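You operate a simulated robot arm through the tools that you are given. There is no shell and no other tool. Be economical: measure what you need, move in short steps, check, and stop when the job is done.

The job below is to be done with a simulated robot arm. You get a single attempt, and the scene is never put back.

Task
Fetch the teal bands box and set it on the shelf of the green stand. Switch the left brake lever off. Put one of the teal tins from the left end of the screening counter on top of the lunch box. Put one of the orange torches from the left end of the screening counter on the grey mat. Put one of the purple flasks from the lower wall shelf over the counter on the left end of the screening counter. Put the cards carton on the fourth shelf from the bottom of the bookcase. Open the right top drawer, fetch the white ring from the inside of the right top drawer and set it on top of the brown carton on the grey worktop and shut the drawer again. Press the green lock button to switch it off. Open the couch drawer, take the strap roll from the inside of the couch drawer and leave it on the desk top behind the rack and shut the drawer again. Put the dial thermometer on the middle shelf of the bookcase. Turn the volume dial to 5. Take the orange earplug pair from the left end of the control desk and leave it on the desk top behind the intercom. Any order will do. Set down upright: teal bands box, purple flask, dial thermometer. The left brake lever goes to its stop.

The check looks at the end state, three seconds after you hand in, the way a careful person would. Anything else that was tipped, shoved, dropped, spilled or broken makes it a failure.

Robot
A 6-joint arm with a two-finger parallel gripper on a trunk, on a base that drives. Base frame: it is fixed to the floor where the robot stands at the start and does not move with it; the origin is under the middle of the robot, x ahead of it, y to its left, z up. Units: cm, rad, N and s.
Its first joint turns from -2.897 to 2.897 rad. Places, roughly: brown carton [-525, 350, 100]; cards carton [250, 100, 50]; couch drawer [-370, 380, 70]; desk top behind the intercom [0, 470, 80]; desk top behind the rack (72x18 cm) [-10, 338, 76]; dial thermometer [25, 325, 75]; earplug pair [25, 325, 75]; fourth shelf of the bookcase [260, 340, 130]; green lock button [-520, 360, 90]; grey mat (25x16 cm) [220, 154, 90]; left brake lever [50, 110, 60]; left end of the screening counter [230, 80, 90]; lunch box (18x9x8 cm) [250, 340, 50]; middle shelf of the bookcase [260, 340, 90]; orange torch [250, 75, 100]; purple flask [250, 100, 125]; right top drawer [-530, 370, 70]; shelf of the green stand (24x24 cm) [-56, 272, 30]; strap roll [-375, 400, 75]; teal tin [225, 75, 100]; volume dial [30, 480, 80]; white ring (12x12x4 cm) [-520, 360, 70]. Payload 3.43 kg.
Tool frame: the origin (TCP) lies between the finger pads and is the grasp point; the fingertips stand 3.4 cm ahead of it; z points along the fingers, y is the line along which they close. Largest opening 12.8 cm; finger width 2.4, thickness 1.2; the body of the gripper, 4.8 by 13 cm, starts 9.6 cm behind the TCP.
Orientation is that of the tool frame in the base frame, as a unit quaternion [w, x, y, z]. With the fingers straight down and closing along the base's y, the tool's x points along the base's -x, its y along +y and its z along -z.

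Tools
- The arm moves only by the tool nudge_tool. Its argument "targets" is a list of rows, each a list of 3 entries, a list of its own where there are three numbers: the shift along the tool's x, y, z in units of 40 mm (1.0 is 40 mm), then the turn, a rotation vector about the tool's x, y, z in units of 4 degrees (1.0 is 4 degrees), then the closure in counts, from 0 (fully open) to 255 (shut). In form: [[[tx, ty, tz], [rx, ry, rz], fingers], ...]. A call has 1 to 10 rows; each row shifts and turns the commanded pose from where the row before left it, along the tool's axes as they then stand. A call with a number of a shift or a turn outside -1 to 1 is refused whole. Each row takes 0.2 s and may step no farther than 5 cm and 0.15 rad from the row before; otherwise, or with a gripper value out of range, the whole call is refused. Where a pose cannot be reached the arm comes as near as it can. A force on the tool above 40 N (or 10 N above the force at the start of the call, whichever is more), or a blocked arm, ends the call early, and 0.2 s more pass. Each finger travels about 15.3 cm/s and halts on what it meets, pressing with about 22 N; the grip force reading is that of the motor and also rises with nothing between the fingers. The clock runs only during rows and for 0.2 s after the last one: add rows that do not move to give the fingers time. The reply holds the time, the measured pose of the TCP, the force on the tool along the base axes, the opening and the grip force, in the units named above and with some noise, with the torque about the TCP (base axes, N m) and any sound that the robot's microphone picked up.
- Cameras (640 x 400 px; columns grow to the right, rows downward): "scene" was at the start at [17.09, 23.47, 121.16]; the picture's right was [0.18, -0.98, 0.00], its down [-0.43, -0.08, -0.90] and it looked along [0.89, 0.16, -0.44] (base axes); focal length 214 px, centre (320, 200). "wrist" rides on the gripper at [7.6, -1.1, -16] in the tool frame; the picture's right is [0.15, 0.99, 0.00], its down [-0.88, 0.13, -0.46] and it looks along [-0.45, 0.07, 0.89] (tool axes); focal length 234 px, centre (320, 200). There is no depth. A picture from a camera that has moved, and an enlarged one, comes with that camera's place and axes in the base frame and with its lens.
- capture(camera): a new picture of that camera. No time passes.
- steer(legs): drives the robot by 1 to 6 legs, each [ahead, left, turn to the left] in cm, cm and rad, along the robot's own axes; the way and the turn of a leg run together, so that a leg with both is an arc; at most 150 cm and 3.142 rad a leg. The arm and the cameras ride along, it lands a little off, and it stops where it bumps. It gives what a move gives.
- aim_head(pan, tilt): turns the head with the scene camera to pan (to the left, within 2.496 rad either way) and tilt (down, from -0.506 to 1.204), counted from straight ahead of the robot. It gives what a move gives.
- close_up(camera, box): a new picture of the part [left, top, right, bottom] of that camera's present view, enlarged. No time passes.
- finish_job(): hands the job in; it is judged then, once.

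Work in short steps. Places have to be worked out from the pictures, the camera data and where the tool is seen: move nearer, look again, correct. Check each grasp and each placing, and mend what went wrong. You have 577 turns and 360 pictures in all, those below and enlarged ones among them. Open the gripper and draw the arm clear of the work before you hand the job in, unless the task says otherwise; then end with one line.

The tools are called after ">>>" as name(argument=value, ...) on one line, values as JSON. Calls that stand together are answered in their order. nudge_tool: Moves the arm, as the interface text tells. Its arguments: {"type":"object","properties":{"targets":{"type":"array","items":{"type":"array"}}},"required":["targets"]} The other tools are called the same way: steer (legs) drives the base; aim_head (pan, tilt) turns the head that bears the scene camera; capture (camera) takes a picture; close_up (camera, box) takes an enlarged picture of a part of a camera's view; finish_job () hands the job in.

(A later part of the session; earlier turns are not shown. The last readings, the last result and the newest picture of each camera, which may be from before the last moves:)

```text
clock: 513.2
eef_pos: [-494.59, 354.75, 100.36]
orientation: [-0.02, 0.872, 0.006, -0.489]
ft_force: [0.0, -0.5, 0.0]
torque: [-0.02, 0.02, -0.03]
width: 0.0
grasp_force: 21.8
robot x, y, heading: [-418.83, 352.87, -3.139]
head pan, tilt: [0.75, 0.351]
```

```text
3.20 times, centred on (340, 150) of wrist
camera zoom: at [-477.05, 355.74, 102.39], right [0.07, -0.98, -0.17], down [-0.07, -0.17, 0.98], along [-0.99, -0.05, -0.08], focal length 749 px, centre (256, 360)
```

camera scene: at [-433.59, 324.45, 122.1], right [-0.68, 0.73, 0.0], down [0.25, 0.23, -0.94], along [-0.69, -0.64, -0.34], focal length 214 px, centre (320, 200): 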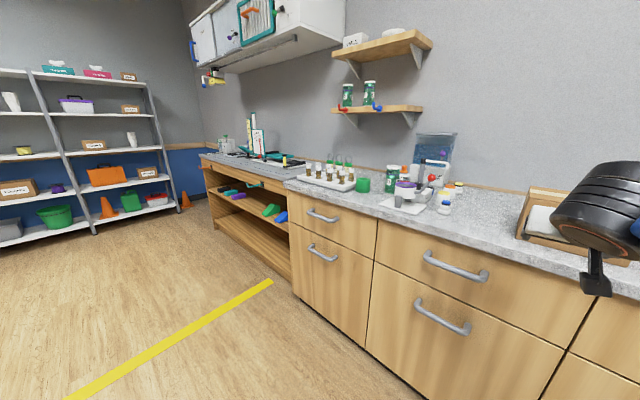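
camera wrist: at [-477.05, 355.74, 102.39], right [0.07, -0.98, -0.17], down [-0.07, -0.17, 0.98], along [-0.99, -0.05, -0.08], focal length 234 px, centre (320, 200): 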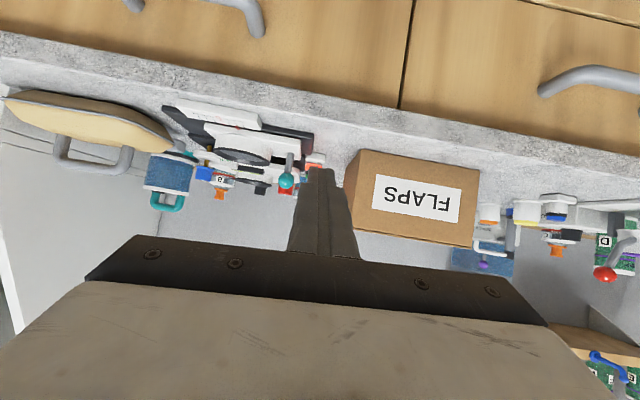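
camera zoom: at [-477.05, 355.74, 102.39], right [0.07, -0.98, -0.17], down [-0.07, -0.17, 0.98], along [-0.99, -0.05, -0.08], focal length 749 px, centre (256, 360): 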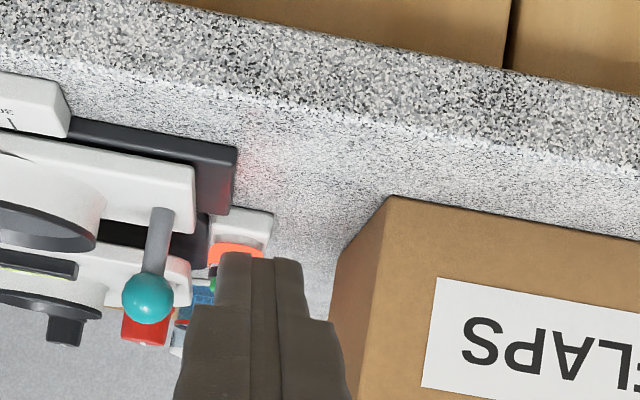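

Button ring centre triangulates to (−522.1,355.5,92.4), cap top ≈94; a teal lever ball is close by. I make the tool steeper (tilt ~31°) and move above the button.

>>> nudge_tool(targets=[[[0, 0, 0], [0, 1, 0], 255], [[0, 0, 0], [0, 1, 0], 255], [[0, 0, 0], [0, 1, 0], 255], [[0, 0, 0], [0, 1, 0], 255], [[0, 0, 0], [0, 1, 0], 255], [[0, 0, 0], [0, 1, 0], 255], [[0, 0, 0], [0, 1, 0], 255]])

>>> nudge_tool(targets=[[[-0.887, -0.03, 0.33], [0, 0, 0], 255], [[-0.887, -0.03, 0.33], [0, 0, 0], 255], [[-0.887, -0.03, 0.33], [0, 0, 0], 255], [[-0.887, -0.03, 0.33], [0, 0, 0], 255], [[-0.887, -0.03, 0.33], [0, 0, 0], 255]])

>>> capture(camera="wrist")

```text
clock: 514.8
eef_pos: [-494.56, 354.79, 100.35]
orientation: [-0.022, 0.965, 0.0, -0.262]
ft_force: [0.1, -0.6, 0.0]
torque: [0.0, 0.0, -0.01]
width: 0.0
grasp_force: 22.1
robot x, y, heading: [-418.56, 352.69, -3.138]
head pan, tilt: [0.75, 0.351]
```

```text
clock: 516.0
eef_pos: [-513.0, 355.5, 103.85]
orientation: [-0.021, 0.964, 0.0, -0.263]
ft_force: [0.1, -0.6, 1.2]
torque: [-0.02, -0.01, -0.01]
width: 0.02
grasp_force: 22.4
robot x, y, heading: [-419.0, 352.82, -3.141]
head pan, tilt: [0.75, 0.351]
```

```text
136 pictures are left
camera wrist: at [-498.52, 356.23, 113.81], right [0.12, -0.99, -0.12], down [-0.53, -0.16, 0.83], along [-0.84, -0.04, -0.54], focal length 234 px, centre (320, 200)
```

wrist: 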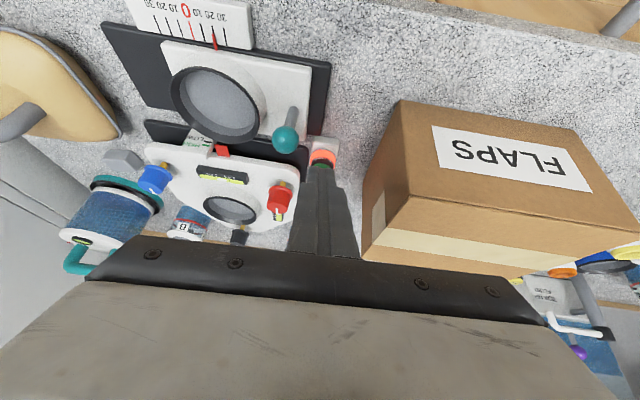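

>>> nudge_tool(targets=[[[-0.44, 0, 0.6], [0, 0, 0], 255], [[-0.44, 0, 0.6], [0, 0, 0], 255], [[-0.44, 0, 0.6], [0, 0, 0], 255]])

>>> capture(camera="wrist")

```text
clock: 516.8
eef_pos: [-521.41, 355.67, 100.34]
orientation: [-0.021, 0.965, 0.0, -0.263]
ft_force: [1.0, 0.6, 1.2]
torque: [0.0, 0.01, -0.02]
width: 0.01
grasp_force: 21.9
robot x, y, heading: [-418.86, 352.87, -3.141]
head pan, tilt: [0.75, 0.351]
```

```text
135 pictures are left
camera wrist: at [-506.82, 356.4, 110.26], right [0.12, -0.99, -0.12], down [-0.53, -0.16, 0.83], along [-0.84, -0.04, -0.54], focal length 234 px, centre (320, 200)
```

wrist: 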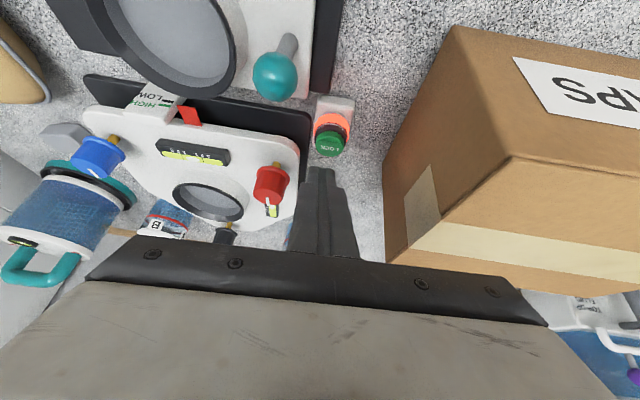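

The button is right below the fingertip. I press straight down in small steps.

>>> nudge_tool(targets=[[[0.19, 0, 0.322], [0, 0, 0], 255], [[0.063, 0, 0.107], [0, 0, 0], 255], [[0.063, 0, 0.107], [0, 0, 0], 255]])

>>> nudge_tool(targets=[[[0.063, 0, 0.107], [0, 0, 0], 255], [[0.063, 0, 0.107], [0, 0, 0], 255]])

```text
clock: 517.6
eef_pos: [-521.35, 355.88, 97.92]
orientation: [-0.021, 0.964, 0.001, -0.263]
ft_force: [-1.5, -2.4, 7.9]
torque: [-0.07, 0.11, 0.03]
width: 0.0
grasp_force: 21.9
robot x, y, heading: [-418.71, 353.28, -3.139]
head pan, tilt: [0.75, 0.351]
heard: click
```

```text
clock: 518.2
eef_pos: [-521.45, 355.78, 97.8]
orientation: [-0.022, 0.963, 0.0, -0.27]
ft_force: [3.9, 0.4, 14.7]
torque: [-0.01, -0.08, 0.02]
width: 0.0
grasp_force: 21.6
robot x, y, heading: [-418.92, 352.98, -3.141]
head pan, tilt: [0.75, 0.351]
stopped in row 2: the force on the tool passed its limit at 46 N (the readings are from after the stop); the commanded pose is now the measured one
```

Clicked once. I lift and check the light.

>>> nudge_tool(targets=[[[-0.25, 0, -0.43], [0, 0, 0], 255], [[-0.25, 0, -0.43], [0, 0, 0], 255], [[-0.25, 0, -0.43], [0, 0, 0], 255]])

>>> close_up(camera="wrist", box=[240, 70, 400, 190])

```text
clock: 519.0
eef_pos: [-521.44, 355.76, 103.31]
orientation: [-0.021, 0.964, 0.001, -0.266]
ft_force: [-0.1, -0.1, 0.1]
torque: [0.01, 0.02, 0.0]
width: 0.02
grasp_force: 22.1
robot x, y, heading: [-418.56, 353.0, -3.141]
head pan, tilt: [0.75, 0.351]
```

```text
3.33 times, centred on (320, 130) of wrist
camera zoom: at [-506.73, 356.26, 113.17], right [0.12, -0.99, -0.12], down [-0.52, -0.16, 0.84], along [-0.84, -0.04, -0.53], focal length 781 px, centre (320, 433)
```

zoom: 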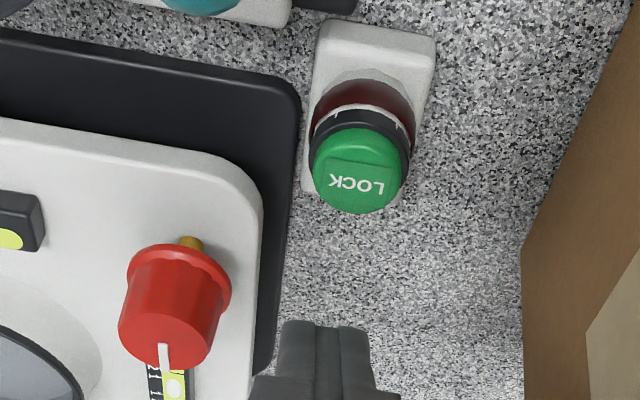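

The ring light is off — lock button done. Next the right top drawer: I back off, then level the tool and roll it 90° so the fingers close vertically on the handle.

>>> steer(legs=[[-45, -10, 0]])

>>> nudge_tool(targets=[[[0.3, 0, 0.5], [0, -1, 0], 0], [[0.35, 0, 0.45], [0, -1, 0], 0], [[0.4, 0, 0.4], [0, -1, 0], 0], [[0.4, 0, 0.4], [0, -1, 0], 0], [[0.4, 0, 0.3], [0, -1, 0], 0], [[0.4, 0, 0.3], [0, -1, 0], 0], [[0, 0, 0], [0, -1, 0], 0], [[0, 0, 0], [0, -1, 0], 0], [[0, 0, 0], [0, -1, 0], 0], [[0, 0, 0], [0, -1, 0], 0]])

>>> nudge_tool(targets=[[[0, 0, 0], [0, -1, 0], 0], [[0, 0, 0], [0, -1, 0], 0], [[0, 0, 0], [0, -1, 0], 0], [[0, 0, 0], [0, -1, 0], 0], [[0, 0, 0], [0, 0, 1], 0], [[0, 0, 0], [0, 0, 1], 0], [[0, 0, 0], [0, 0, 1], 0], [[0, 0, 0], [0, 0, 1], 0], [[0, 0, 0], [0, 0, 1], 0], [[0, 0, 0], [0, 0, 1], 0]])

>>> nudge_tool(targets=[[[0, 0, 0], [0, 0, 1], 0], [[0, 0, 0], [0, 0, 1], 0], [[0, 0, 0], [0, 0, 1], 0], [[0, 0, 0], [0, 0, 1], 0], [[0, 0, 0], [0, 0, 1], 0], [[0, 0, 0], [0, 0, 1], 0], [[0, 0, 0], [0, 0, 1], 0], [[0, 0, 0], [0, 0, 1], 0], [[0, 0, 0], [0, 0, 1], 0], [[0, 0, 0], [0, 0, 1], 0]])

>>> nudge_tool(targets=[[[0, 0, 0], [0, 0, 1], 0], [[0, 0, 0], [0, 0, 1], 0], [[0, 0, 0], [0, 0, 1], 0], [[0, 0, 0], [0, 0, 1], 0], [[0, 0, 0], [0, 0, 1], 0], [[0, 0, 0], [0, 0, 1], 0], [[0, 0, 0], [0, 0, 0.5], 0]])

>>> capture(camera="wrist")

```text
clock: 522.0
eef_pos: [-476.2, 365.62, 103.33]
orientation: [-0.023, 0.963, -0.004, -0.267]
ft_force: [1.4, 0.3, 0.1]
torque: [0.03, 0.02, -0.01]
width: 0.0
grasp_force: 21.9
robot x, y, heading: [-374.23, 362.15, 3.132]
head pan, tilt: [0.75, 0.351]
stopped in leg 1: the robot was blocked; the commanded pose is now the measured one
```

```text
clock: 524.2
eef_pos: [-475.8, 367.03, 90.47]
orientation: [-0.036, 0.847, -0.006, -0.53]
ft_force: [0.7, -0.2, 0.6]
torque: [0.03, -0.03, 0.02]
width: 12.8
grasp_force: 0.0
out of reach, approached as far as the arm can: row 9
robot x, y, heading: [-373.69, 362.13, 3.141]
head pan, tilt: [0.75, 0.351]
```

```text
clock: 526.4
eef_pos: [-475.64, 367.95, 90.16]
orientation: [0.071, 0.784, -0.18, -0.59]
ft_force: [0.4, 0.3, 0.5]
torque: [0.0, -0.02, -0.01]
width: 12.8
grasp_force: 0.1
out of reach, approached as far as the arm can: row 1, 3
robot x, y, heading: [-374.02, 362.18, 3.133]
head pan, tilt: [0.75, 0.351]
```

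```text
clock: 528.6
eef_pos: [-475.76, 365.49, 95.13]
orientation: [0.264, 0.677, -0.439, -0.529]
ft_force: [-0.3, 1.1, -0.4]
torque: [-0.01, 0.01, 0.0]
width: 12.84
grasp_force: 0.1
out of reach, approached as far as the arm can: row 4, 5, 6, 7, 8, 9, 10
robot x, y, heading: [-374.0, 362.01, 3.135]
head pan, tilt: [0.75, 0.351]
```

```text
clock: 530.2
eef_pos: [-476.17, 365.17, 100.17]
orientation: [-0.378, -0.562, 0.579, 0.454]
ft_force: [0.2, 0.0, 0.4]
torque: [-0.01, 0.03, 0.02]
width: 12.82
grasp_force: 0.1
out of reach, approached as far as the arm can: row 1, 2, 3, 4, 5, 6, 7
robot x, y, heading: [-373.95, 361.8, 3.133]
head pan, tilt: [0.75, 0.351]
```

```text
133 pictures are left
camera wrist: at [-461.39, 356.14, 103.39], right [-0.32, -0.19, 0.93], down [0.46, 0.82, 0.33], along [-0.83, 0.53, -0.17], focal length 234 px, centre (320, 200)
```

wrist: 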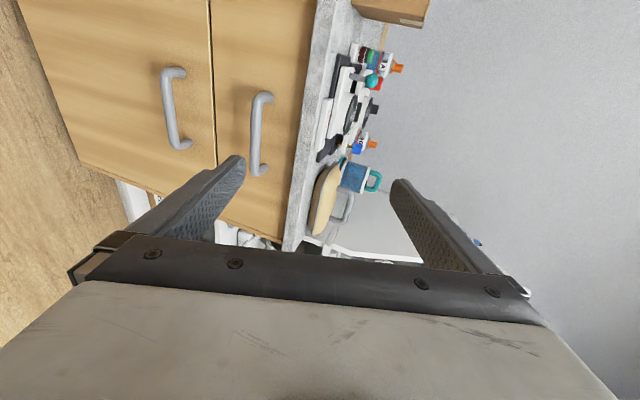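

The base touched something behind (couch or bin). I move ahead 18 cm, then look back to check.

>>> steer(legs=[[18, 0, 0]])

>>> aim_head(pan=2.2, tilt=0.6)

>>> capture(camera="scene")

>>> aim_head(pan=-2.3, tilt=0.6)

>>> capture(camera="scene")

```text
clock: 531.7
eef_pos: [-494.24, 365.27, 100.14]
orientation: [-0.378, -0.562, 0.579, 0.454]
ft_force: [-0.6, 0.1, -0.5]
torque: [-0.01, -0.01, -0.02]
width: 12.82
grasp_force: 0.1
robot x, y, heading: [-391.79, 362.19, 3.139]
head pan, tilt: [0.75, 0.351]
```

```text
clock: 533.2
eef_pos: [-494.36, 365.18, 100.03]
orientation: [-0.378, -0.563, 0.578, 0.453]
ft_force: [-0.1, -0.1, 0.1]
torque: [0.0, 0.01, -0.01]
width: 12.8
grasp_force: 0.1
robot x, y, heading: [-391.81, 362.47, 3.142]
head pan, tilt: [2.201, 0.6]
```

```text
132 pictures are left
camera scene: at [-394.91, 332.92, 119.83], right [-0.81, -0.58, 0.0], down [-0.33, 0.46, -0.83], along [0.48, -0.67, -0.56], focal length 214 px, centre (320, 200)
```

scene: 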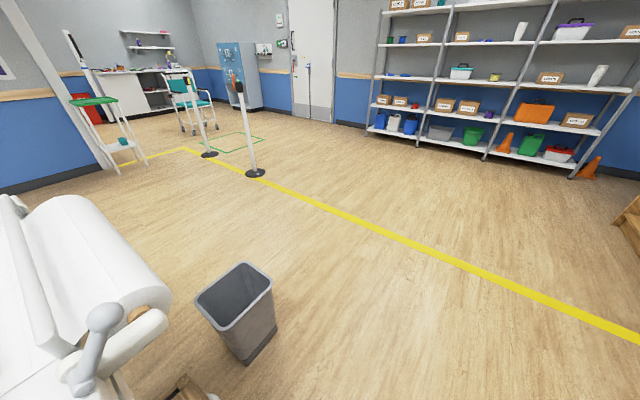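

```text
clock: 536.8
eef_pos: [-494.31, 365.25, 100.1]
orientation: [-0.378, -0.562, 0.579, 0.454]
ft_force: [0.4, 0.3, 0.4]
torque: [0.0, 0.01, 0.01]
width: 12.81
grasp_force: 0.0
robot x, y, heading: [-392.04, 362.16, 3.134]
head pan, tilt: [-2.3, 0.6]
```

```text
131 pictures are left
camera scene: at [-394.13, 346.65, 119.83], right [0.74, -0.67, 0.0], down [-0.38, -0.42, -0.83], along [0.55, 0.61, -0.56], focal length 214 px, centre (320, 200)
```

scene: 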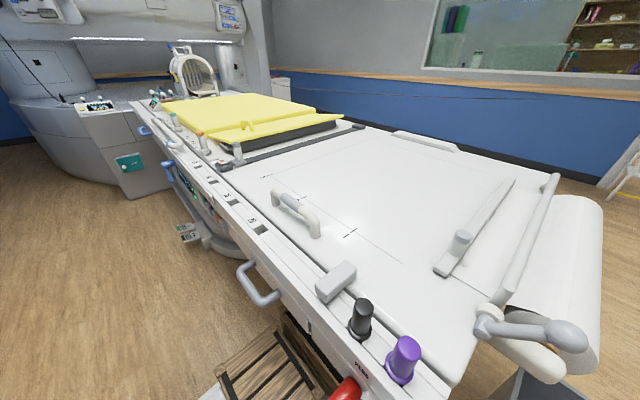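

>>> close_up(camera="scene", box=[180, 230, 460, 400])

```text
2.29 times, centred on (320, 315) of scene
camera zoom: at [-394.13, 346.65, 119.83], right [0.74, -0.67, 0.0], down [-0.38, -0.42, -0.83], along [0.55, 0.61, -0.56], focal length 490 px, centre (320, -63)
```

zoom: 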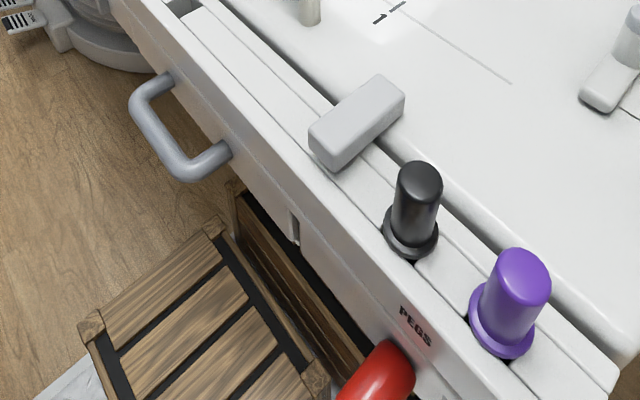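

>>> aim_head(pan=-2.45, tilt=0.95)

>>> capture(camera="scene")

```text
clock: 537.7
eef_pos: [-494.23, 365.3, 100.22]
orientation: [-0.378, -0.563, 0.579, 0.454]
ft_force: [0.4, 0.3, 0.5]
torque: [-0.01, -0.02, 0.03]
width: 12.8
grasp_force: 0.0
robot x, y, heading: [-391.91, 362.0, 3.134]
head pan, tilt: [-2.45, 0.949]
```

```text
129 pictures are left
camera scene: at [-394.42, 344.7, 116.99], right [0.63, -0.77, 0.0], down [-0.63, -0.51, -0.58], along [0.45, 0.37, -0.81], focal length 214 px, centre (320, 200)
```

scene: 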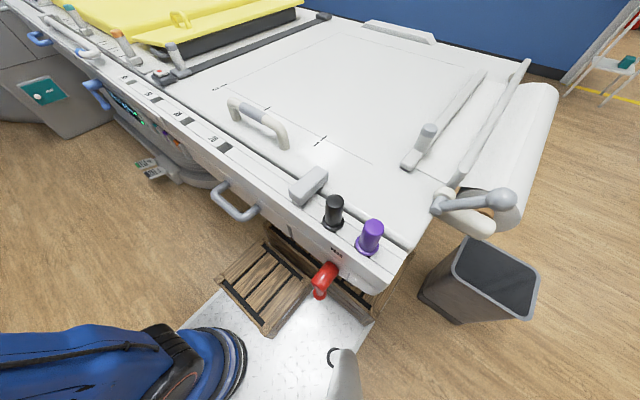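

Everything behind looks undisturbed (red lever and bin as before). Top drawer handle: y 363.5–376.6, z≈84.4, x≈−495. I retract, square up the tool (pointing −x, fingers closing vertically), and lower to handle height.

>>> nudge_tool(targets=[[[-0.0725, -0.269, -0.83], [0, 0, 0], 0], [[-0.0725, -0.269, -0.83], [0, 0, 0], 0], [[-0.0725, -0.269, -0.83], [0, 0, 0], 0], [[-0.0725, -0.269, -0.83], [0, 0, 0], 0], [[0, 0, 0], [-0.9, 0.24, 0.21], 0], [[0, 0, 0], [-0.9, 0.24, 0.21], 0], [[0, 0, 0], [-0.9, 0.24, 0.21], 0], [[0, 0, 0], [-0.9, 0.24, 0.21], 0], [[0, 0, 0], [-0.9, 0.24, 0.21], 0]])

>>> nudge_tool(targets=[[[-0.29, -0.99, 0], [0, 0, 0], 0], [[-0.29, -0.99, 0], [0, 0, 0], 0], [[-0.29, -0.99, 0], [0, 0, 0], 0], [[-0.29, -0.99, 0], [0, 0, 0], 0]])

>>> capture(camera="wrist")

```text
clock: 539.7
eef_pos: [-480.03, 365.61, 102.33]
orientation: [-0.399, -0.556, 0.568, 0.458]
ft_force: [-0.4, 0.8, -1.0]
torque: [0.02, 0.03, 0.01]
width: 12.8
grasp_force: 0.0
out of reach, approached as far as the arm can: row 5, 6, 7, 8, 9
robot x, y, heading: [-391.88, 361.97, 3.137]
head pan, tilt: [-2.45, 0.949]
```

```text
clock: 540.7
eef_pos: [-473.18, 371.37, 97.02]
orientation: [-0.396, -0.57, 0.571, 0.439]
ft_force: [0.3, 0.0, -0.2]
torque: [-0.04, -0.01, 0.03]
width: 12.79
grasp_force: 0.1
out of reach, approached as far as the arm can: row 1, 2, 3, 4
robot x, y, heading: [-392.01, 361.97, 3.141]
head pan, tilt: [-2.45, 0.949]
```

```text
128 pictures are left
camera wrist: at [-457.94, 363.05, 100.43], right [-0.31, -0.18, 0.93], down [0.43, 0.85, 0.3], along [-0.85, 0.49, -0.18], focal length 234 px, centre (320, 200)
```

wrist: 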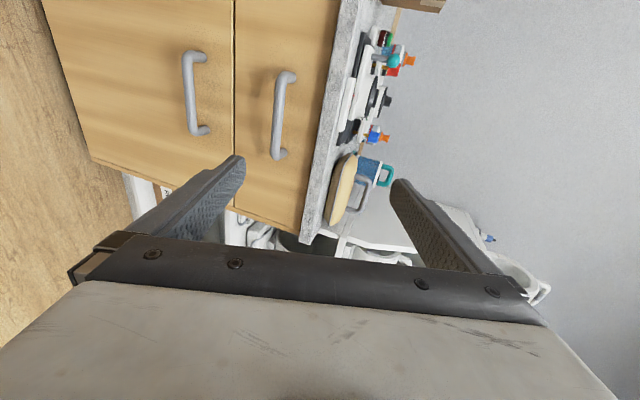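

The wrist limits the tilt to ~72°, which is fine for gripping the bar. I move to a pre-grasp in front of the handle with this orientation.

>>> nudge_tool(targets=[[[0.156, -0.331, 0.9], [0, 0, 0], 100], [[0.156, -0.331, 0.9], [0, 0, 0], 100], [[0.156, -0.331, 0.9], [0, 0, 0], 100], [[0.156, -0.331, 0.9], [0, 0, 0], 100]])

>>> capture(camera="wrist")

```text
clock: 541.7
eef_pos: [-486.15, 370.74, 85.65]
orientation: [-0.398, -0.555, 0.568, 0.458]
ft_force: [0.1, 0.3, 0.3]
torque: [0.01, 0.0, 0.0]
width: 7.75
grasp_force: 0.1
out of reach, approached as far as the arm can: row 1
robot x, y, heading: [-392.02, 361.83, 3.128]
head pan, tilt: [-2.45, 0.949]
```

```text
127 pictures are left
camera wrist: at [-471.05, 362.08, 88.32], right [-0.27, -0.18, 0.94], down [0.46, 0.84, 0.3], along [-0.84, 0.52, -0.14], focal length 234 px, centre (320, 200)
```

wrist: 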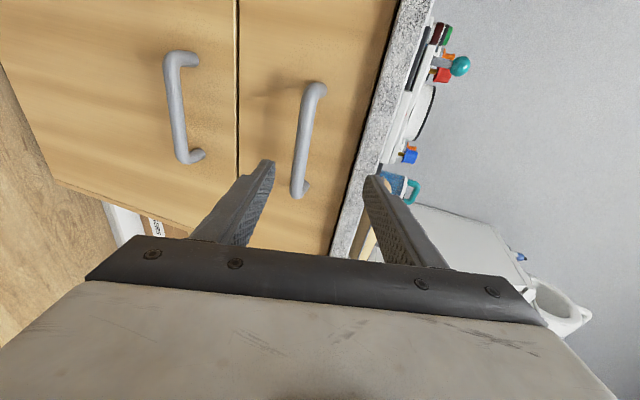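

Re-triangulated: handle bar at x≈−504.5, y 365–382, z≈78.7; worktop edge at x≈−505.6 (z 87–90). I advance to it.

>>> nudge_tool(targets=[[[-0.04, -0.109, 0.87], [0, 0, 0], 100], [[-0.04, -0.109, 0.87], [0, 0, 0], 100], [[-0.04, -0.109, 0.87], [0, 0, 0], 100]])

>>> capture(camera="wrist")

```text
clock: 542.5
eef_pos: [-495.68, 372.14, 81.58]
orientation: [-0.399, -0.556, 0.568, 0.458]
ft_force: [0.6, -0.2, 0.2]
torque: [0.0, -0.02, -0.01]
width: 7.79
grasp_force: 0.2
robot x, y, heading: [-391.74, 362.63, 3.133]
head pan, tilt: [-2.45, 0.949]
```

```text
126 pictures are left
camera wrist: at [-480.77, 363.43, 84.35], right [-0.27, -0.18, 0.94], down [0.46, 0.84, 0.29], along [-0.84, 0.52, -0.15], focal length 234 px, centre (320, 200)
```

wrist: 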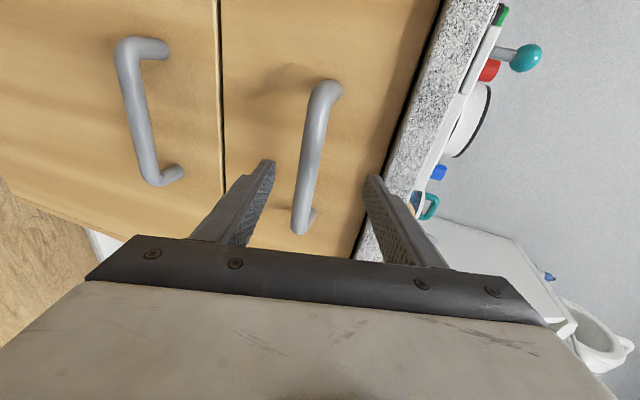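

>>> nudge_tool(targets=[[[0, -0.1, 0.6], [0, 0, 0], 100], [[0, -0.1, 0.6], [0, 0, 0], 100]])

>>> capture(camera="wrist")

```text
clock: 543.1
eef_pos: [-500.32, 372.67, 79.56]
orientation: [-0.399, -0.556, 0.568, 0.457]
ft_force: [0.3, 0.1, 0.4]
torque: [-0.02, -0.04, 0.01]
width: 7.77
grasp_force: 0.0
robot x, y, heading: [-392.0, 362.12, 3.13]
head pan, tilt: [-2.45, 0.949]
```

```text
125 pictures are left
camera wrist: at [-485.18, 363.85, 82.29], right [-0.27, -0.18, 0.94], down [0.46, 0.84, 0.29], along [-0.84, 0.52, -0.14], focal length 234 px, centre (320, 200)
```

wrist: 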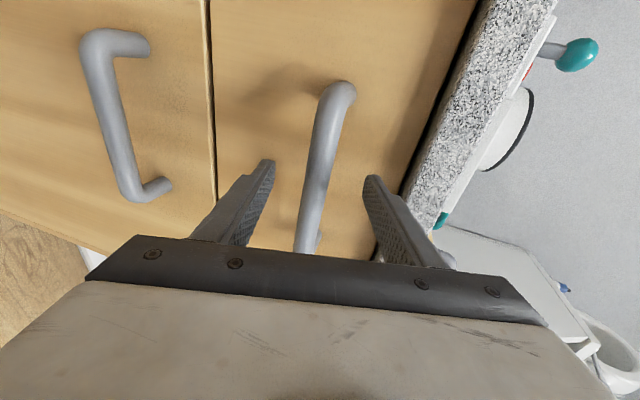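

The bar lies between the fingers. I close on it.

>>> nudge_tool(targets=[[[0, 0, 0], [0, 0, 0], 255], [[0, 0, 0], [0, 0, 0], 255], [[0, 0, 0], [0, 0, 0], 255]])

>>> capture(camera="wrist")

```text
clock: 543.9
eef_pos: [-500.18, 372.7, 79.2]
orientation: [-0.398, -0.556, 0.569, 0.456]
ft_force: [10.4, -0.8, -13.7]
torque: [-1.18, -0.44, -0.48]
width: 2.23
grasp_force: 44.7
robot x, y, heading: [-391.99, 362.22, 3.137]
head pan, tilt: [-2.45, 0.949]
```

```text
124 pictures are left
camera wrist: at [-485.17, 363.86, 82.11], right [-0.28, -0.18, 0.94], down [0.46, 0.84, 0.3], along [-0.84, 0.52, -0.15], focal length 234 px, centre (320, 200)
```

wrist: 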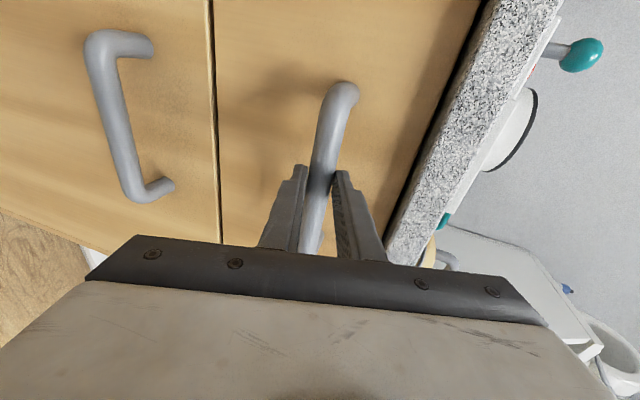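

Gripped. I pull the drawer open toward +x in steps.

>>> nudge_tool(targets=[[[-0.016, -0.066, -0.24], [0, 0, 0], 255], [[-0.04, -0.166, -0.6], [0, 0, 0], 255], [[-0.04, -0.166, -0.6], [0, 0, 0], 255], [[-0.04, -0.166, -0.6], [0, 0, 0], 255]])

>>> capture(camera="wrist")

```text
clock: 544.9
eef_pos: [-491.89, 372.57, 79.32]
orientation: [-0.398, -0.556, 0.569, 0.457]
ft_force: [-1.3, 2.1, -25.8]
torque: [-1.04, -0.66, -0.6]
width: 2.26
grasp_force: 45.2
robot x, y, heading: [-391.73, 362.44, 3.133]
head pan, tilt: [-2.45, 0.949]
```

```text
123 pictures are left
camera wrist: at [-476.75, 363.84, 82.11], right [-0.28, -0.18, 0.94], down [0.46, 0.84, 0.3], along [-0.84, 0.52, -0.15], focal length 234 px, centre (320, 200)
```

wrist: 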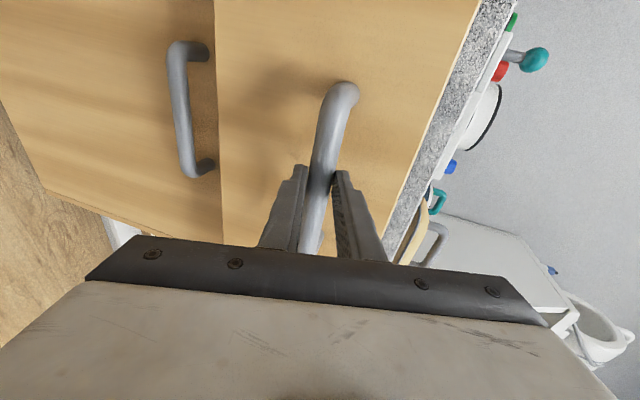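

The drawer is opening smoothly (8 cm). I pull on.

>>> nudge_tool(targets=[[[-0.04, -0.166, -0.6], [0, 0, 0], 255], [[-0.04, -0.166, -0.6], [0, 0, 0], 255], [[-0.04, -0.166, -0.6], [0, 0, 0], 255], [[-0.04, -0.166, -0.6], [0, 0, 0], 255], [[-0.04, -0.166, -0.6], [0, 0, 0], 255], [[-0.04, -0.166, -0.6], [0, 0, 0], 255], [[-0.04, -0.166, -0.6], [0, 0, 0], 255]])

>>> capture(camera="wrist")

```text
clock: 546.3
eef_pos: [-477.39, 372.45, 79.34]
orientation: [-0.398, -0.557, 0.569, 0.456]
ft_force: [-0.8, -0.4, -9.0]
torque: [-1.19, -0.07, -0.47]
width: 2.25
grasp_force: 44.8
robot x, y, heading: [-391.78, 362.27, 3.135]
head pan, tilt: [-2.45, 0.949]
stopped in row 6: the force on the tool passed its limit at 41 N (the readings are from after the stop); the commanded pose is now the measured one
```

```text
122 pictures are left
camera wrist: at [-462.32, 363.82, 82.13], right [-0.28, -0.18, 0.94], down [0.46, 0.84, 0.3], along [-0.84, 0.52, -0.15], focal length 234 px, centre (320, 200)
```

wrist: 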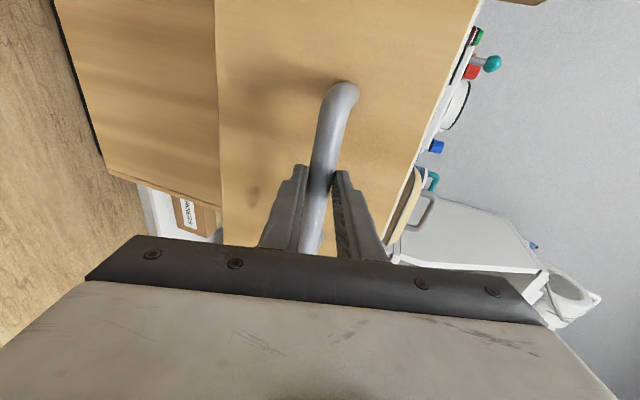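

The drawer is open ~23 cm and at its stop. I release the handle, back off and up, and bring the tool vertical.

>>> nudge_tool(targets=[[[0, 0, 0], [0, 0, 0], 150], [[0, 0, 0], [0, 0, 0], 80], [[0, 0, 0], [0, 0, 0], 80], [[-0.02, -0.1, -0.8], [0, 0, 0], 80], [[-0.02, -0.1, -0.8], [0, 0, 0], 80], [[0, 0.9, 0], [0, 0, 0], 80], [[0, 0.9, 0], [0, 0, 0], 80], [[0, 0.9, 0], [0, 0, 0], 80], [[0, 0.9, 0], [0, 0, 0], 80], [[0, 0.9, 0], [0, 0, 0], 80]])

>>> nudge_tool(targets=[[[0, 0, 0], [0, 0, -1], 80], [[0, 0, 0], [0, 0, -1], 80], [[0, 0, 0], [0, 0, -1], 80], [[0, 0, 0], [0, 0, -1], 80], [[0, 0, 0], [0, 0, -1], 80], [[0, 0, 0], [0, 0, -1], 80], [[0, 0, 0], [0, 0, -1], 80], [[0, 0, 0], [0, 0, -1], 80], [[0, 0, 0], [0, 0, -1], 80], [[0, 0, 0], [0, 0, -1], 80]])

>>> nudge_tool(targets=[[[0, 0, 0], [0, 0, -1], 80], [[0, 0, 0], [0, 0, -1], 80], [[0, 0, 0], [0, 0, -1], 80], [[0, 0, 0], [0, 0, -1], 80], [[0, 0, 0], [0, 0, -1], 80], [[0, 0, 0], [0, 0, -1], 80], [[0, 0, 0], [0, 0, -1], 80], [[0, 0, 0], [0, 0, -1], 80], [[0, 0, 0], [0, 0, -1], 80], [[0, 0, 0], [0, 0, -1], 80]])

>>> nudge_tool(targets=[[[0, 0, 0], [0, 1, 0], 80], [[0, 0, 0], [0, 1, 0], 80], [[0, 0, 0], [0, 1, 0], 80], [[0, 0, 0], [0, 1, 0], 80], [[0, 0, 0], [0, 1, 0], 80], [[0, 0, 0], [0, 1, 0], 80], [[0, 0, 0], [0, 1, 0], 80], [[0, 0, 0], [0, 1, 0], 80], [[0, 0, 0], [0, 1, 0], 80], [[0, 0, 0], [0, 1, 0], 80]])

>>> capture(camera="wrist")

```text
clock: 548.5
eef_pos: [-476.46, 371.4, 98.47]
orientation: [-0.398, -0.557, 0.568, 0.457]
ft_force: [-0.1, 0.2, -0.5]
torque: [-0.01, -0.02, -0.02]
width: 8.79
grasp_force: 0.0
out of reach, approached as far as the arm can: row 5
robot x, y, heading: [-392.04, 361.8, 3.135]
head pan, tilt: [-2.45, 0.949]
```

```text
clock: 550.7
eef_pos: [-476.59, 371.5, 98.28]
orientation: [0.217, 0.718, -0.343, -0.566]
ft_force: [-0.3, 0.1, -0.1]
torque: [-0.01, -0.01, 0.02]
width: 8.77
grasp_force: 0.1
robot x, y, heading: [-391.93, 362.29, 3.137]
head pan, tilt: [-2.45, 0.949]
```

```text
clock: 552.9
eef_pos: [-476.3, 371.53, 98.26]
orientation: [0.012, 0.792, -0.077, -0.605]
ft_force: [-0.5, -0.2, 0.2]
torque: [0.01, -0.02, -0.01]
width: 8.76
grasp_force: 0.0
robot x, y, heading: [-392.29, 362.18, 3.132]
head pan, tilt: [-2.45, 0.949]
```

```text
clock: 555.1
eef_pos: [-476.62, 369.51, 97.69]
orientation: [-0.005, 0.895, -0.102, -0.433]
ft_force: [-0.4, 0.1, -0.7]
torque: [-0.03, 0.0, 0.06]
width: 8.78
grasp_force: 0.0
out of reach, approached as far as the arm can: row 1, 2, 3, 4, 6, 8, 9, 10
robot x, y, heading: [-392.06, 362.42, 3.136]
head pan, tilt: [-2.45, 0.949]
```

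```text
121 pictures are left
camera wrist: at [-459.5, 367.77, 101.68], right [-0.1, -0.99, -0.03], down [-0.2, -0.01, 0.98], along [-0.97, 0.1, -0.2], focal length 234 px, centre (320, 200)
```

wrist: 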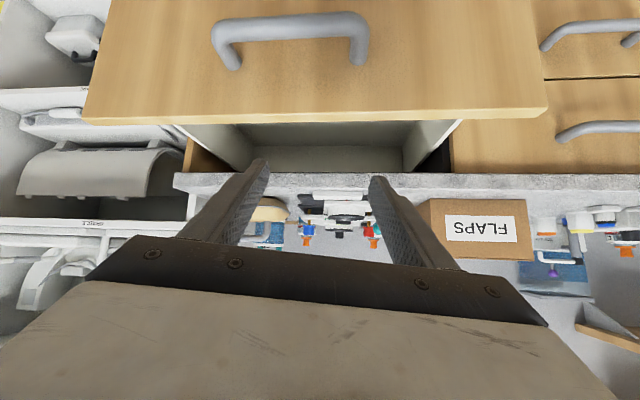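

I come 14 cm closer and finish bringing the tool vertical above the open drawer.

>>> steer(legs=[[14, 0, 0]])

>>> nudge_tool(targets=[[[0, 0, 0], [0, 1, 0], 80], [[0, 0, 0], [0, 1, 0], 80], [[0, 0, 0], [0, 1, 0], 80], [[0, 0, 0], [0, 1, 0], 80], [[0, 0, 0], [0, 1, 0], 80], [[0, 0, 0], [0, 1, 0], 80], [[0, 0, 0], [0, 1, 0], 80], [[0, 0, 0], [0, 1, 0], 80], [[0, 0, 0], [0, 1, 0], 80], [[0, 0, 0], [0, 1, 0], 80]])

>>> capture(camera="wrist")

```text
clock: 556.4
eef_pos: [-490.71, 369.44, 97.76]
orientation: [-0.005, 0.895, -0.103, -0.434]
ft_force: [0.9, -0.2, -0.2]
torque: [-0.05, 0.0, -0.01]
width: 8.78
grasp_force: 0.1
robot x, y, heading: [-406.21, 362.05, 3.131]
head pan, tilt: [-2.45, 0.949]
```

```text
clock: 558.6
eef_pos: [-489.26, 359.95, 94.78]
orientation: [-0.037, 0.964, -0.119, -0.234]
ft_force: [0.3, 0.8, -0.8]
torque: [-0.01, 0.04, 0.01]
width: 8.79
grasp_force: 0.0
out of reach, approached as far as the arm can: row 1, 2, 3, 4, 5, 6, 7, 8, 9, 10
robot x, y, heading: [-405.76, 362.7, 3.133]
head pan, tilt: [-2.45, 0.949]
```

```text
120 pictures are left
camera wrist: at [-475.4, 357.33, 105.51], right [-0.12, -0.99, -0.08], down [-0.59, 0.0, 0.81], along [-0.8, 0.15, -0.58], focal length 234 px, centre (320, 200)
```

wrist: 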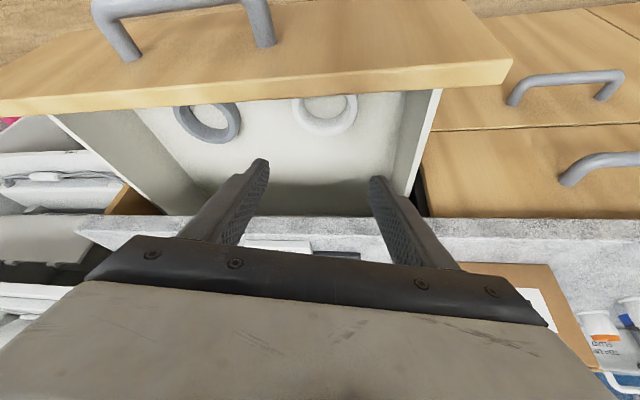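

Both rings are visible: the white one is at about (−500,362). I correct yaw and make the tool vertical.

>>> nudge_tool(targets=[[[0, 0, 0], [-0.41, 1, -0.79], 130], [[0, 0, 0], [-0.41, 1, -0.79], 130], [[0, 0, 0], [-0.41, 1, -0.79], 130], [[0, 0, 0], [-0.41, 1, -0.79], 130], [[0, 0, 0], [0, 1, 0], 130], [[0, 0, 0], [0, 1, 0], 130], [[0, 0, 0], [0, 0.7, 0], 130]])

>>> capture(camera="wrist")

```text
clock: 560.2
eef_pos: [-487.74, 355.62, 93.02]
orientation: [-0.094, 0.985, -0.08, -0.12]
ft_force: [0.2, -1.0, 0.2]
torque: [0.0, 0.01, 0.02]
width: 6.27
grasp_force: 0.1
out of reach, approached as far as the arm can: row 1, 2, 3, 4, 5, 6
robot x, y, heading: [-406.44, 362.41, 3.136]
head pan, tilt: [-2.45, 0.949]
```

```text
119 pictures are left
camera wrist: at [-476.81, 352.44, 106.46], right [-0.04, -0.98, -0.2], down [-0.77, -0.1, 0.63], along [-0.64, 0.18, -0.75], focal length 234 px, centre (320, 200)
```

wrist: 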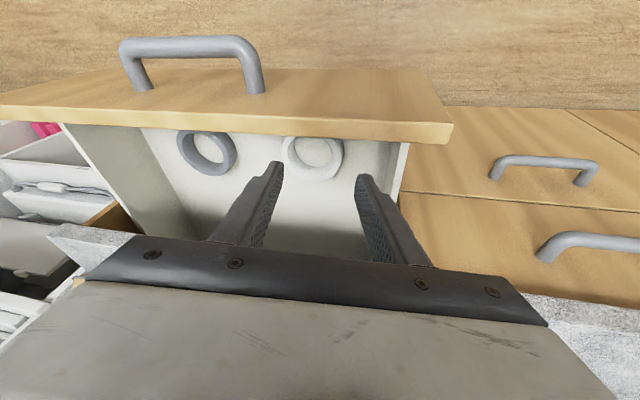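

The high vertical pose needs a smaller radius, so I drive 12 cm closer and square the tool up.

>>> steer(legs=[[12, 0, 0]])

>>> nudge_tool(targets=[[[0, 0, 0], [-0.6, 0.92, -0.48], 130], [[0, 0, 0], [-0.6, 0.92, -0.48], 130], [[0, 0, 0], [-0.6, 0.92, -0.48], 130], [[0, 0, 0], [-0.6, 0.92, -0.48], 130]])

>>> capture(camera="wrist")

```text
clock: 561.4
eef_pos: [-499.83, 355.78, 92.87]
orientation: [-0.094, 0.985, -0.08, -0.12]
ft_force: [0.4, -0.2, -0.1]
torque: [0.02, -0.01, -0.02]
width: 6.29
grasp_force: 0.2
robot x, y, heading: [-418.12, 362.21, 3.137]
head pan, tilt: [-2.45, 0.949]
```

```text
clock: 562.4
eef_pos: [-499.37, 355.14, 92.33]
orientation: [-0.121, 0.99, -0.035, -0.069]
ft_force: [0.5, -0.3, 0.9]
torque: [-0.01, 0.01, 0.02]
width: 6.25
grasp_force: 0.1
out of reach, approached as far as the arm can: row 1, 2, 3, 4
robot x, y, heading: [-418.15, 362.6, 3.134]
head pan, tilt: [-2.45, 0.949]
```

```text
118 pictures are left
camera wrist: at [-489.89, 351.87, 106.76], right [0.06, -0.97, -0.25], down [-0.82, -0.19, 0.54], along [-0.57, 0.18, -0.8], focal length 234 px, centre (320, 200)
```

wrist: 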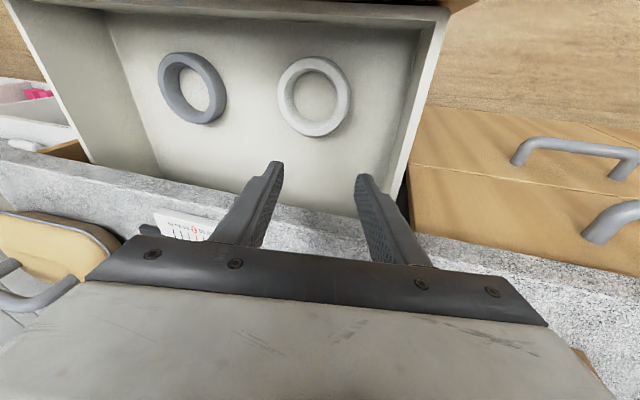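

I retract the tool 11 cm and drive ahead by the same, reducing the radius, then square up again.

>>> nudge_tool(targets=[[[0.9, -0.07, -0.15], [0, 0, 0], 130], [[0.9, -0.07, -0.15], [0, 0, 0], 130], [[0.9, -0.07, -0.15], [0, 0, 0], 130]])

>>> steer(legs=[[11, 0, 0]])

>>> nudge_tool(targets=[[[0, 0, 0], [-0.85, 0.55, -0.2], 130], [[0, 0, 0], [-0.85, 0.55, -0.2], 130], [[0, 0, 0], [-0.85, 0.55, -0.2], 130], [[0, 0, 0], [-0.85, 0.55, -0.2], 130]])

>>> capture(camera="wrist")

```text
clock: 563.2
eef_pos: [-488.57, 354.88, 92.76]
orientation: [-0.122, 0.99, -0.036, -0.069]
ft_force: [-0.4, 0.3, -0.5]
torque: [0.03, -0.07, -0.03]
width: 6.25
grasp_force: 0.1
robot x, y, heading: [-417.34, 362.21, 3.136]
head pan, tilt: [-2.45, 0.949]
```

```text
clock: 564.4
eef_pos: [-499.82, 355.01, 92.81]
orientation: [-0.121, 0.989, -0.035, -0.071]
ft_force: [-0.2, -0.1, -0.3]
torque: [-0.01, -0.03, 0.03]
width: 6.28
grasp_force: 0.1
robot x, y, heading: [-429.04, 362.72, 3.129]
head pan, tilt: [-2.45, 0.949]
```

```text
clock: 565.4
eef_pos: [-499.79, 354.94, 92.83]
orientation: [-0.121, 0.989, -0.036, -0.07]
ft_force: [-0.2, -0.2, -0.1]
torque: [0.01, 0.03, 0.02]
width: 6.25
grasp_force: 0.1
out of reach, approached as far as the arm can: row 1, 2, 3, 4
robot x, y, heading: [-429.37, 362.52, 3.134]
head pan, tilt: [-2.45, 0.949]
```

```text
117 pictures are left
camera wrist: at [-490.19, 351.82, 107.37], right [0.06, -0.97, -0.25], down [-0.82, -0.19, 0.54], along [-0.57, 0.18, -0.8], focal length 234 px, centre (320, 200)
```

wrist: 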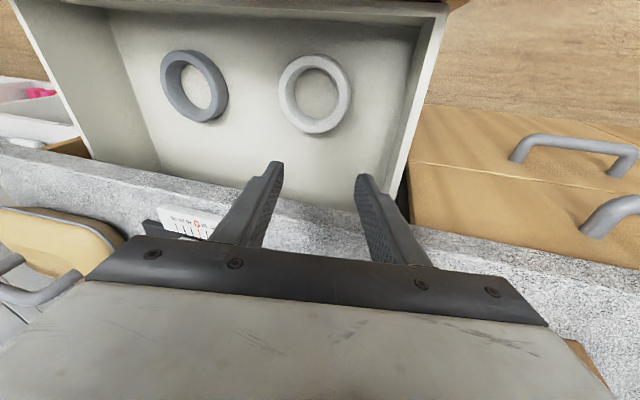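

>>> nudge_tool(targets=[[[0, 0, 0], [-1, 0, 0], 130]])

>>> nudge_tool(targets=[[[0, 0, 0], [0, 1, 0], 130]])

>>> nudge_tool(targets=[[[0, 0, 0], [0, 0, -1], 130]])

```text
clock: 565.8
eef_pos: [-499.71, 354.86, 92.64]
orientation: [-0.111, 0.99, -0.034, -0.086]
ft_force: [-0.3, -0.3, -0.3]
torque: [0.03, -0.01, -0.01]
width: 6.27
grasp_force: 0.0
out of reach, approached as far as the arm can: row 1
robot x, y, heading: [-429.2, 362.52, 3.133]
head pan, tilt: [-2.45, 0.949]
```

```text
clock: 566.2
eef_pos: [-499.78, 355.21, 92.87]
orientation: [-0.125, 0.99, -0.037, -0.061]
ft_force: [-0.2, 0.3, -0.5]
torque: [0.0, 0.0, -0.04]
width: 6.26
grasp_force: 0.0
robot x, y, heading: [-429.0, 362.25, 3.135]
head pan, tilt: [-2.45, 0.949]
```

```text
clock: 566.6
eef_pos: [-499.68, 355.08, 92.79]
orientation: [-0.128, 0.99, -0.003, -0.057]
ft_force: [0.4, 0.6, -0.4]
torque: [0.01, -0.03, -0.02]
width: 6.25
grasp_force: 0.1
robot x, y, heading: [-428.87, 362.17, 3.133]
head pan, tilt: [-2.45, 0.949]
```

A wrist limit blocks squaring up here. I tilt the tool outward again to re-find a clean branch.

>>> nudge_tool(targets=[[[0.3, 0, -0.3], [0, -1, 0], 130], [[0.3, 0, -0.3], [0, -1, 0], 130], [[0.3, 0, -0.3], [0, -1, 0], 130], [[0.3, 0, -0.3], [0, -1, 0], 130], [[0.3, 0, -0.3], [0, -1, 0], 130], [[0.3, 0, -0.3], [0, -1, 0], 130], [[0, 0, 0], [0, -1, 0], 130], [[0, 0, 0], [0, -1, 0], 130]])

>>> aim_head(pan=-0.9, tilt=0.5)

>>> capture(camera="scene")

```text
clock: 568.4
eef_pos: [-491.06, 353.73, 97.73]
orientation: [-0.109, 0.941, 0.028, -0.319]
ft_force: [0.7, -0.6, -1.0]
torque: [0.03, 0.01, -0.03]
width: 6.29
grasp_force: 0.0
robot x, y, heading: [-429.03, 362.38, 3.136]
head pan, tilt: [-2.45, 0.949]
```

```text
clock: 570.1
eef_pos: [-490.88, 353.77, 97.71]
orientation: [-0.108, 0.941, 0.028, -0.319]
ft_force: [0.0, -1.1, 1.0]
torque: [0.02, 0.0, -0.01]
width: 6.23
grasp_force: 0.1
robot x, y, heading: [-429.13, 362.38, 3.132]
head pan, tilt: [-0.901, 0.499]
```

```text
116 pictures are left
camera scene: at [-442.84, 347.52, 120.73], right [0.79, 0.62, 0.0], down [0.29, -0.38, -0.88], along [-0.54, 0.69, -0.48], focal length 214 px, centre (320, 200)
```

scene: 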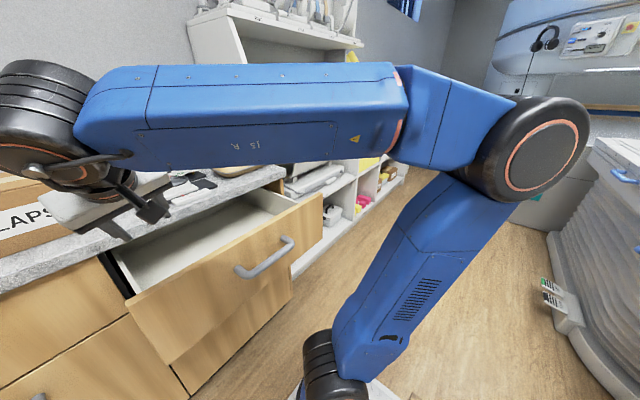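

I see the arm is folded too tight here. I back the base 13 cm (radius ~80), lower into the drawer with the tilted tool, and square up there.

>>> steer(legs=[[-13, 0, 0]])

>>> nudge_tool(targets=[[[0, 0, 0], [-0.89, 0, 0.58], 130], [[0, 0, 0], [-0.89, 0, 0.58], 130], [[0, 0, 0], [-0.89, 0, 0.58], 130]])

```text
clock: 571.4
eef_pos: [-478.08, 353.71, 97.64]
orientation: [-0.109, 0.941, 0.027, -0.32]
ft_force: [0.0, 0.8, -0.2]
torque: [-0.01, 0.01, 0.02]
width: 6.24
grasp_force: 0.0
robot x, y, heading: [-416.05, 362.59, 3.138]
head pan, tilt: [-0.901, 0.499]
```

```text
clock: 572.1
eef_pos: [-478.06, 353.66, 97.75]
orientation: [0.0, 0.947, 0.001, -0.321]
ft_force: [0.2, 0.2, -0.2]
torque: [0.06, -0.01, 0.02]
width: 6.29
grasp_force: 0.1
robot x, y, heading: [-416.23, 362.49, 3.136]
head pan, tilt: [-0.901, 0.499]
```

Square again (tilt 37°). I move over the ring's rim inside the drawer.

>>> nudge_tool(targets=[[[-0.383, -0.142, 0.8], [0, 0, 0], 150], [[-0.383, -0.142, 0.8], [0, 0, 0], 150], [[-0.383, -0.142, 0.8], [0, 0, 0], 150], [[-0.383, -0.142, 0.8], [0, 0, 0], 150], [[-0.383, -0.142, 0.8], [0, 0, 0], 150], [[-0.383, -0.142, 0.8], [0, 0, 0], 150]])

>>> nudge_tool(targets=[[[0, 0, 0], [0, 1, 0], 150], [[0, 0, 0], [0, 1, 0], 150], [[0, 0, 0], [0, 1, 0], 150], [[0, 0, 0], [0, 1, 0], 150], [[0, 0, 0], [0, 1, 0], 150], [[0, 0, 0], [0, 1, 0], 150], [[0, 0, 0], [0, 1, 0], 150]])

>>> capture(camera="wrist")

```text
clock: 573.5
eef_pos: [-496.91, 357.19, 88.03]
orientation: [0.0, 0.947, 0.0, -0.321]
ft_force: [1.2, -0.5, 0.3]
torque: [0.01, -0.01, -0.02]
width: 5.28
grasp_force: 0.0
robot x, y, heading: [-416.5, 362.28, 3.132]
head pan, tilt: [-0.901, 0.499]
```

```text
clock: 575.1
eef_pos: [-494.87, 351.29, 85.16]
orientation: [-0.063, 0.986, -0.014, -0.155]
ft_force: [0.4, -0.2, 0.2]
torque: [-0.01, 0.03, 0.02]
width: 5.28
grasp_force: 0.0
out of reach, approached as far as the arm can: row 1, 2, 3, 4, 5, 6, 7
robot x, y, heading: [-416.26, 362.29, 3.134]
head pan, tilt: [-0.901, 0.499]
```

```text
115 pictures are left
camera wrist: at [-482.78, 350.47, 97.99], right [0.09, -0.98, -0.16], down [-0.71, -0.18, 0.69], along [-0.7, 0.05, -0.71], focal length 234 px, centre (320, 200)
```

wrist: 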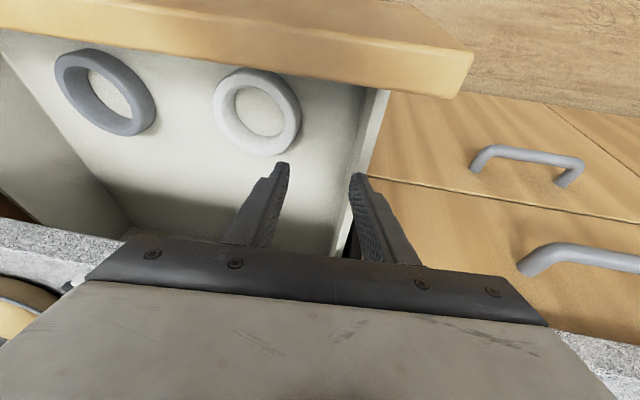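

>>> capture(camera="scene")

```text
114 pictures are left
camera scene: at [-429.9, 347.43, 120.74], right [0.79, 0.62, 0.0], down [0.29, -0.38, -0.88], along [-0.54, 0.69, -0.48], focal length 214 px, centre (320, 200)
```

scene: 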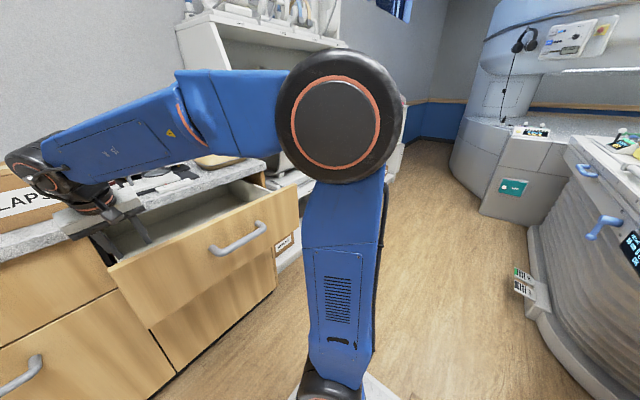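

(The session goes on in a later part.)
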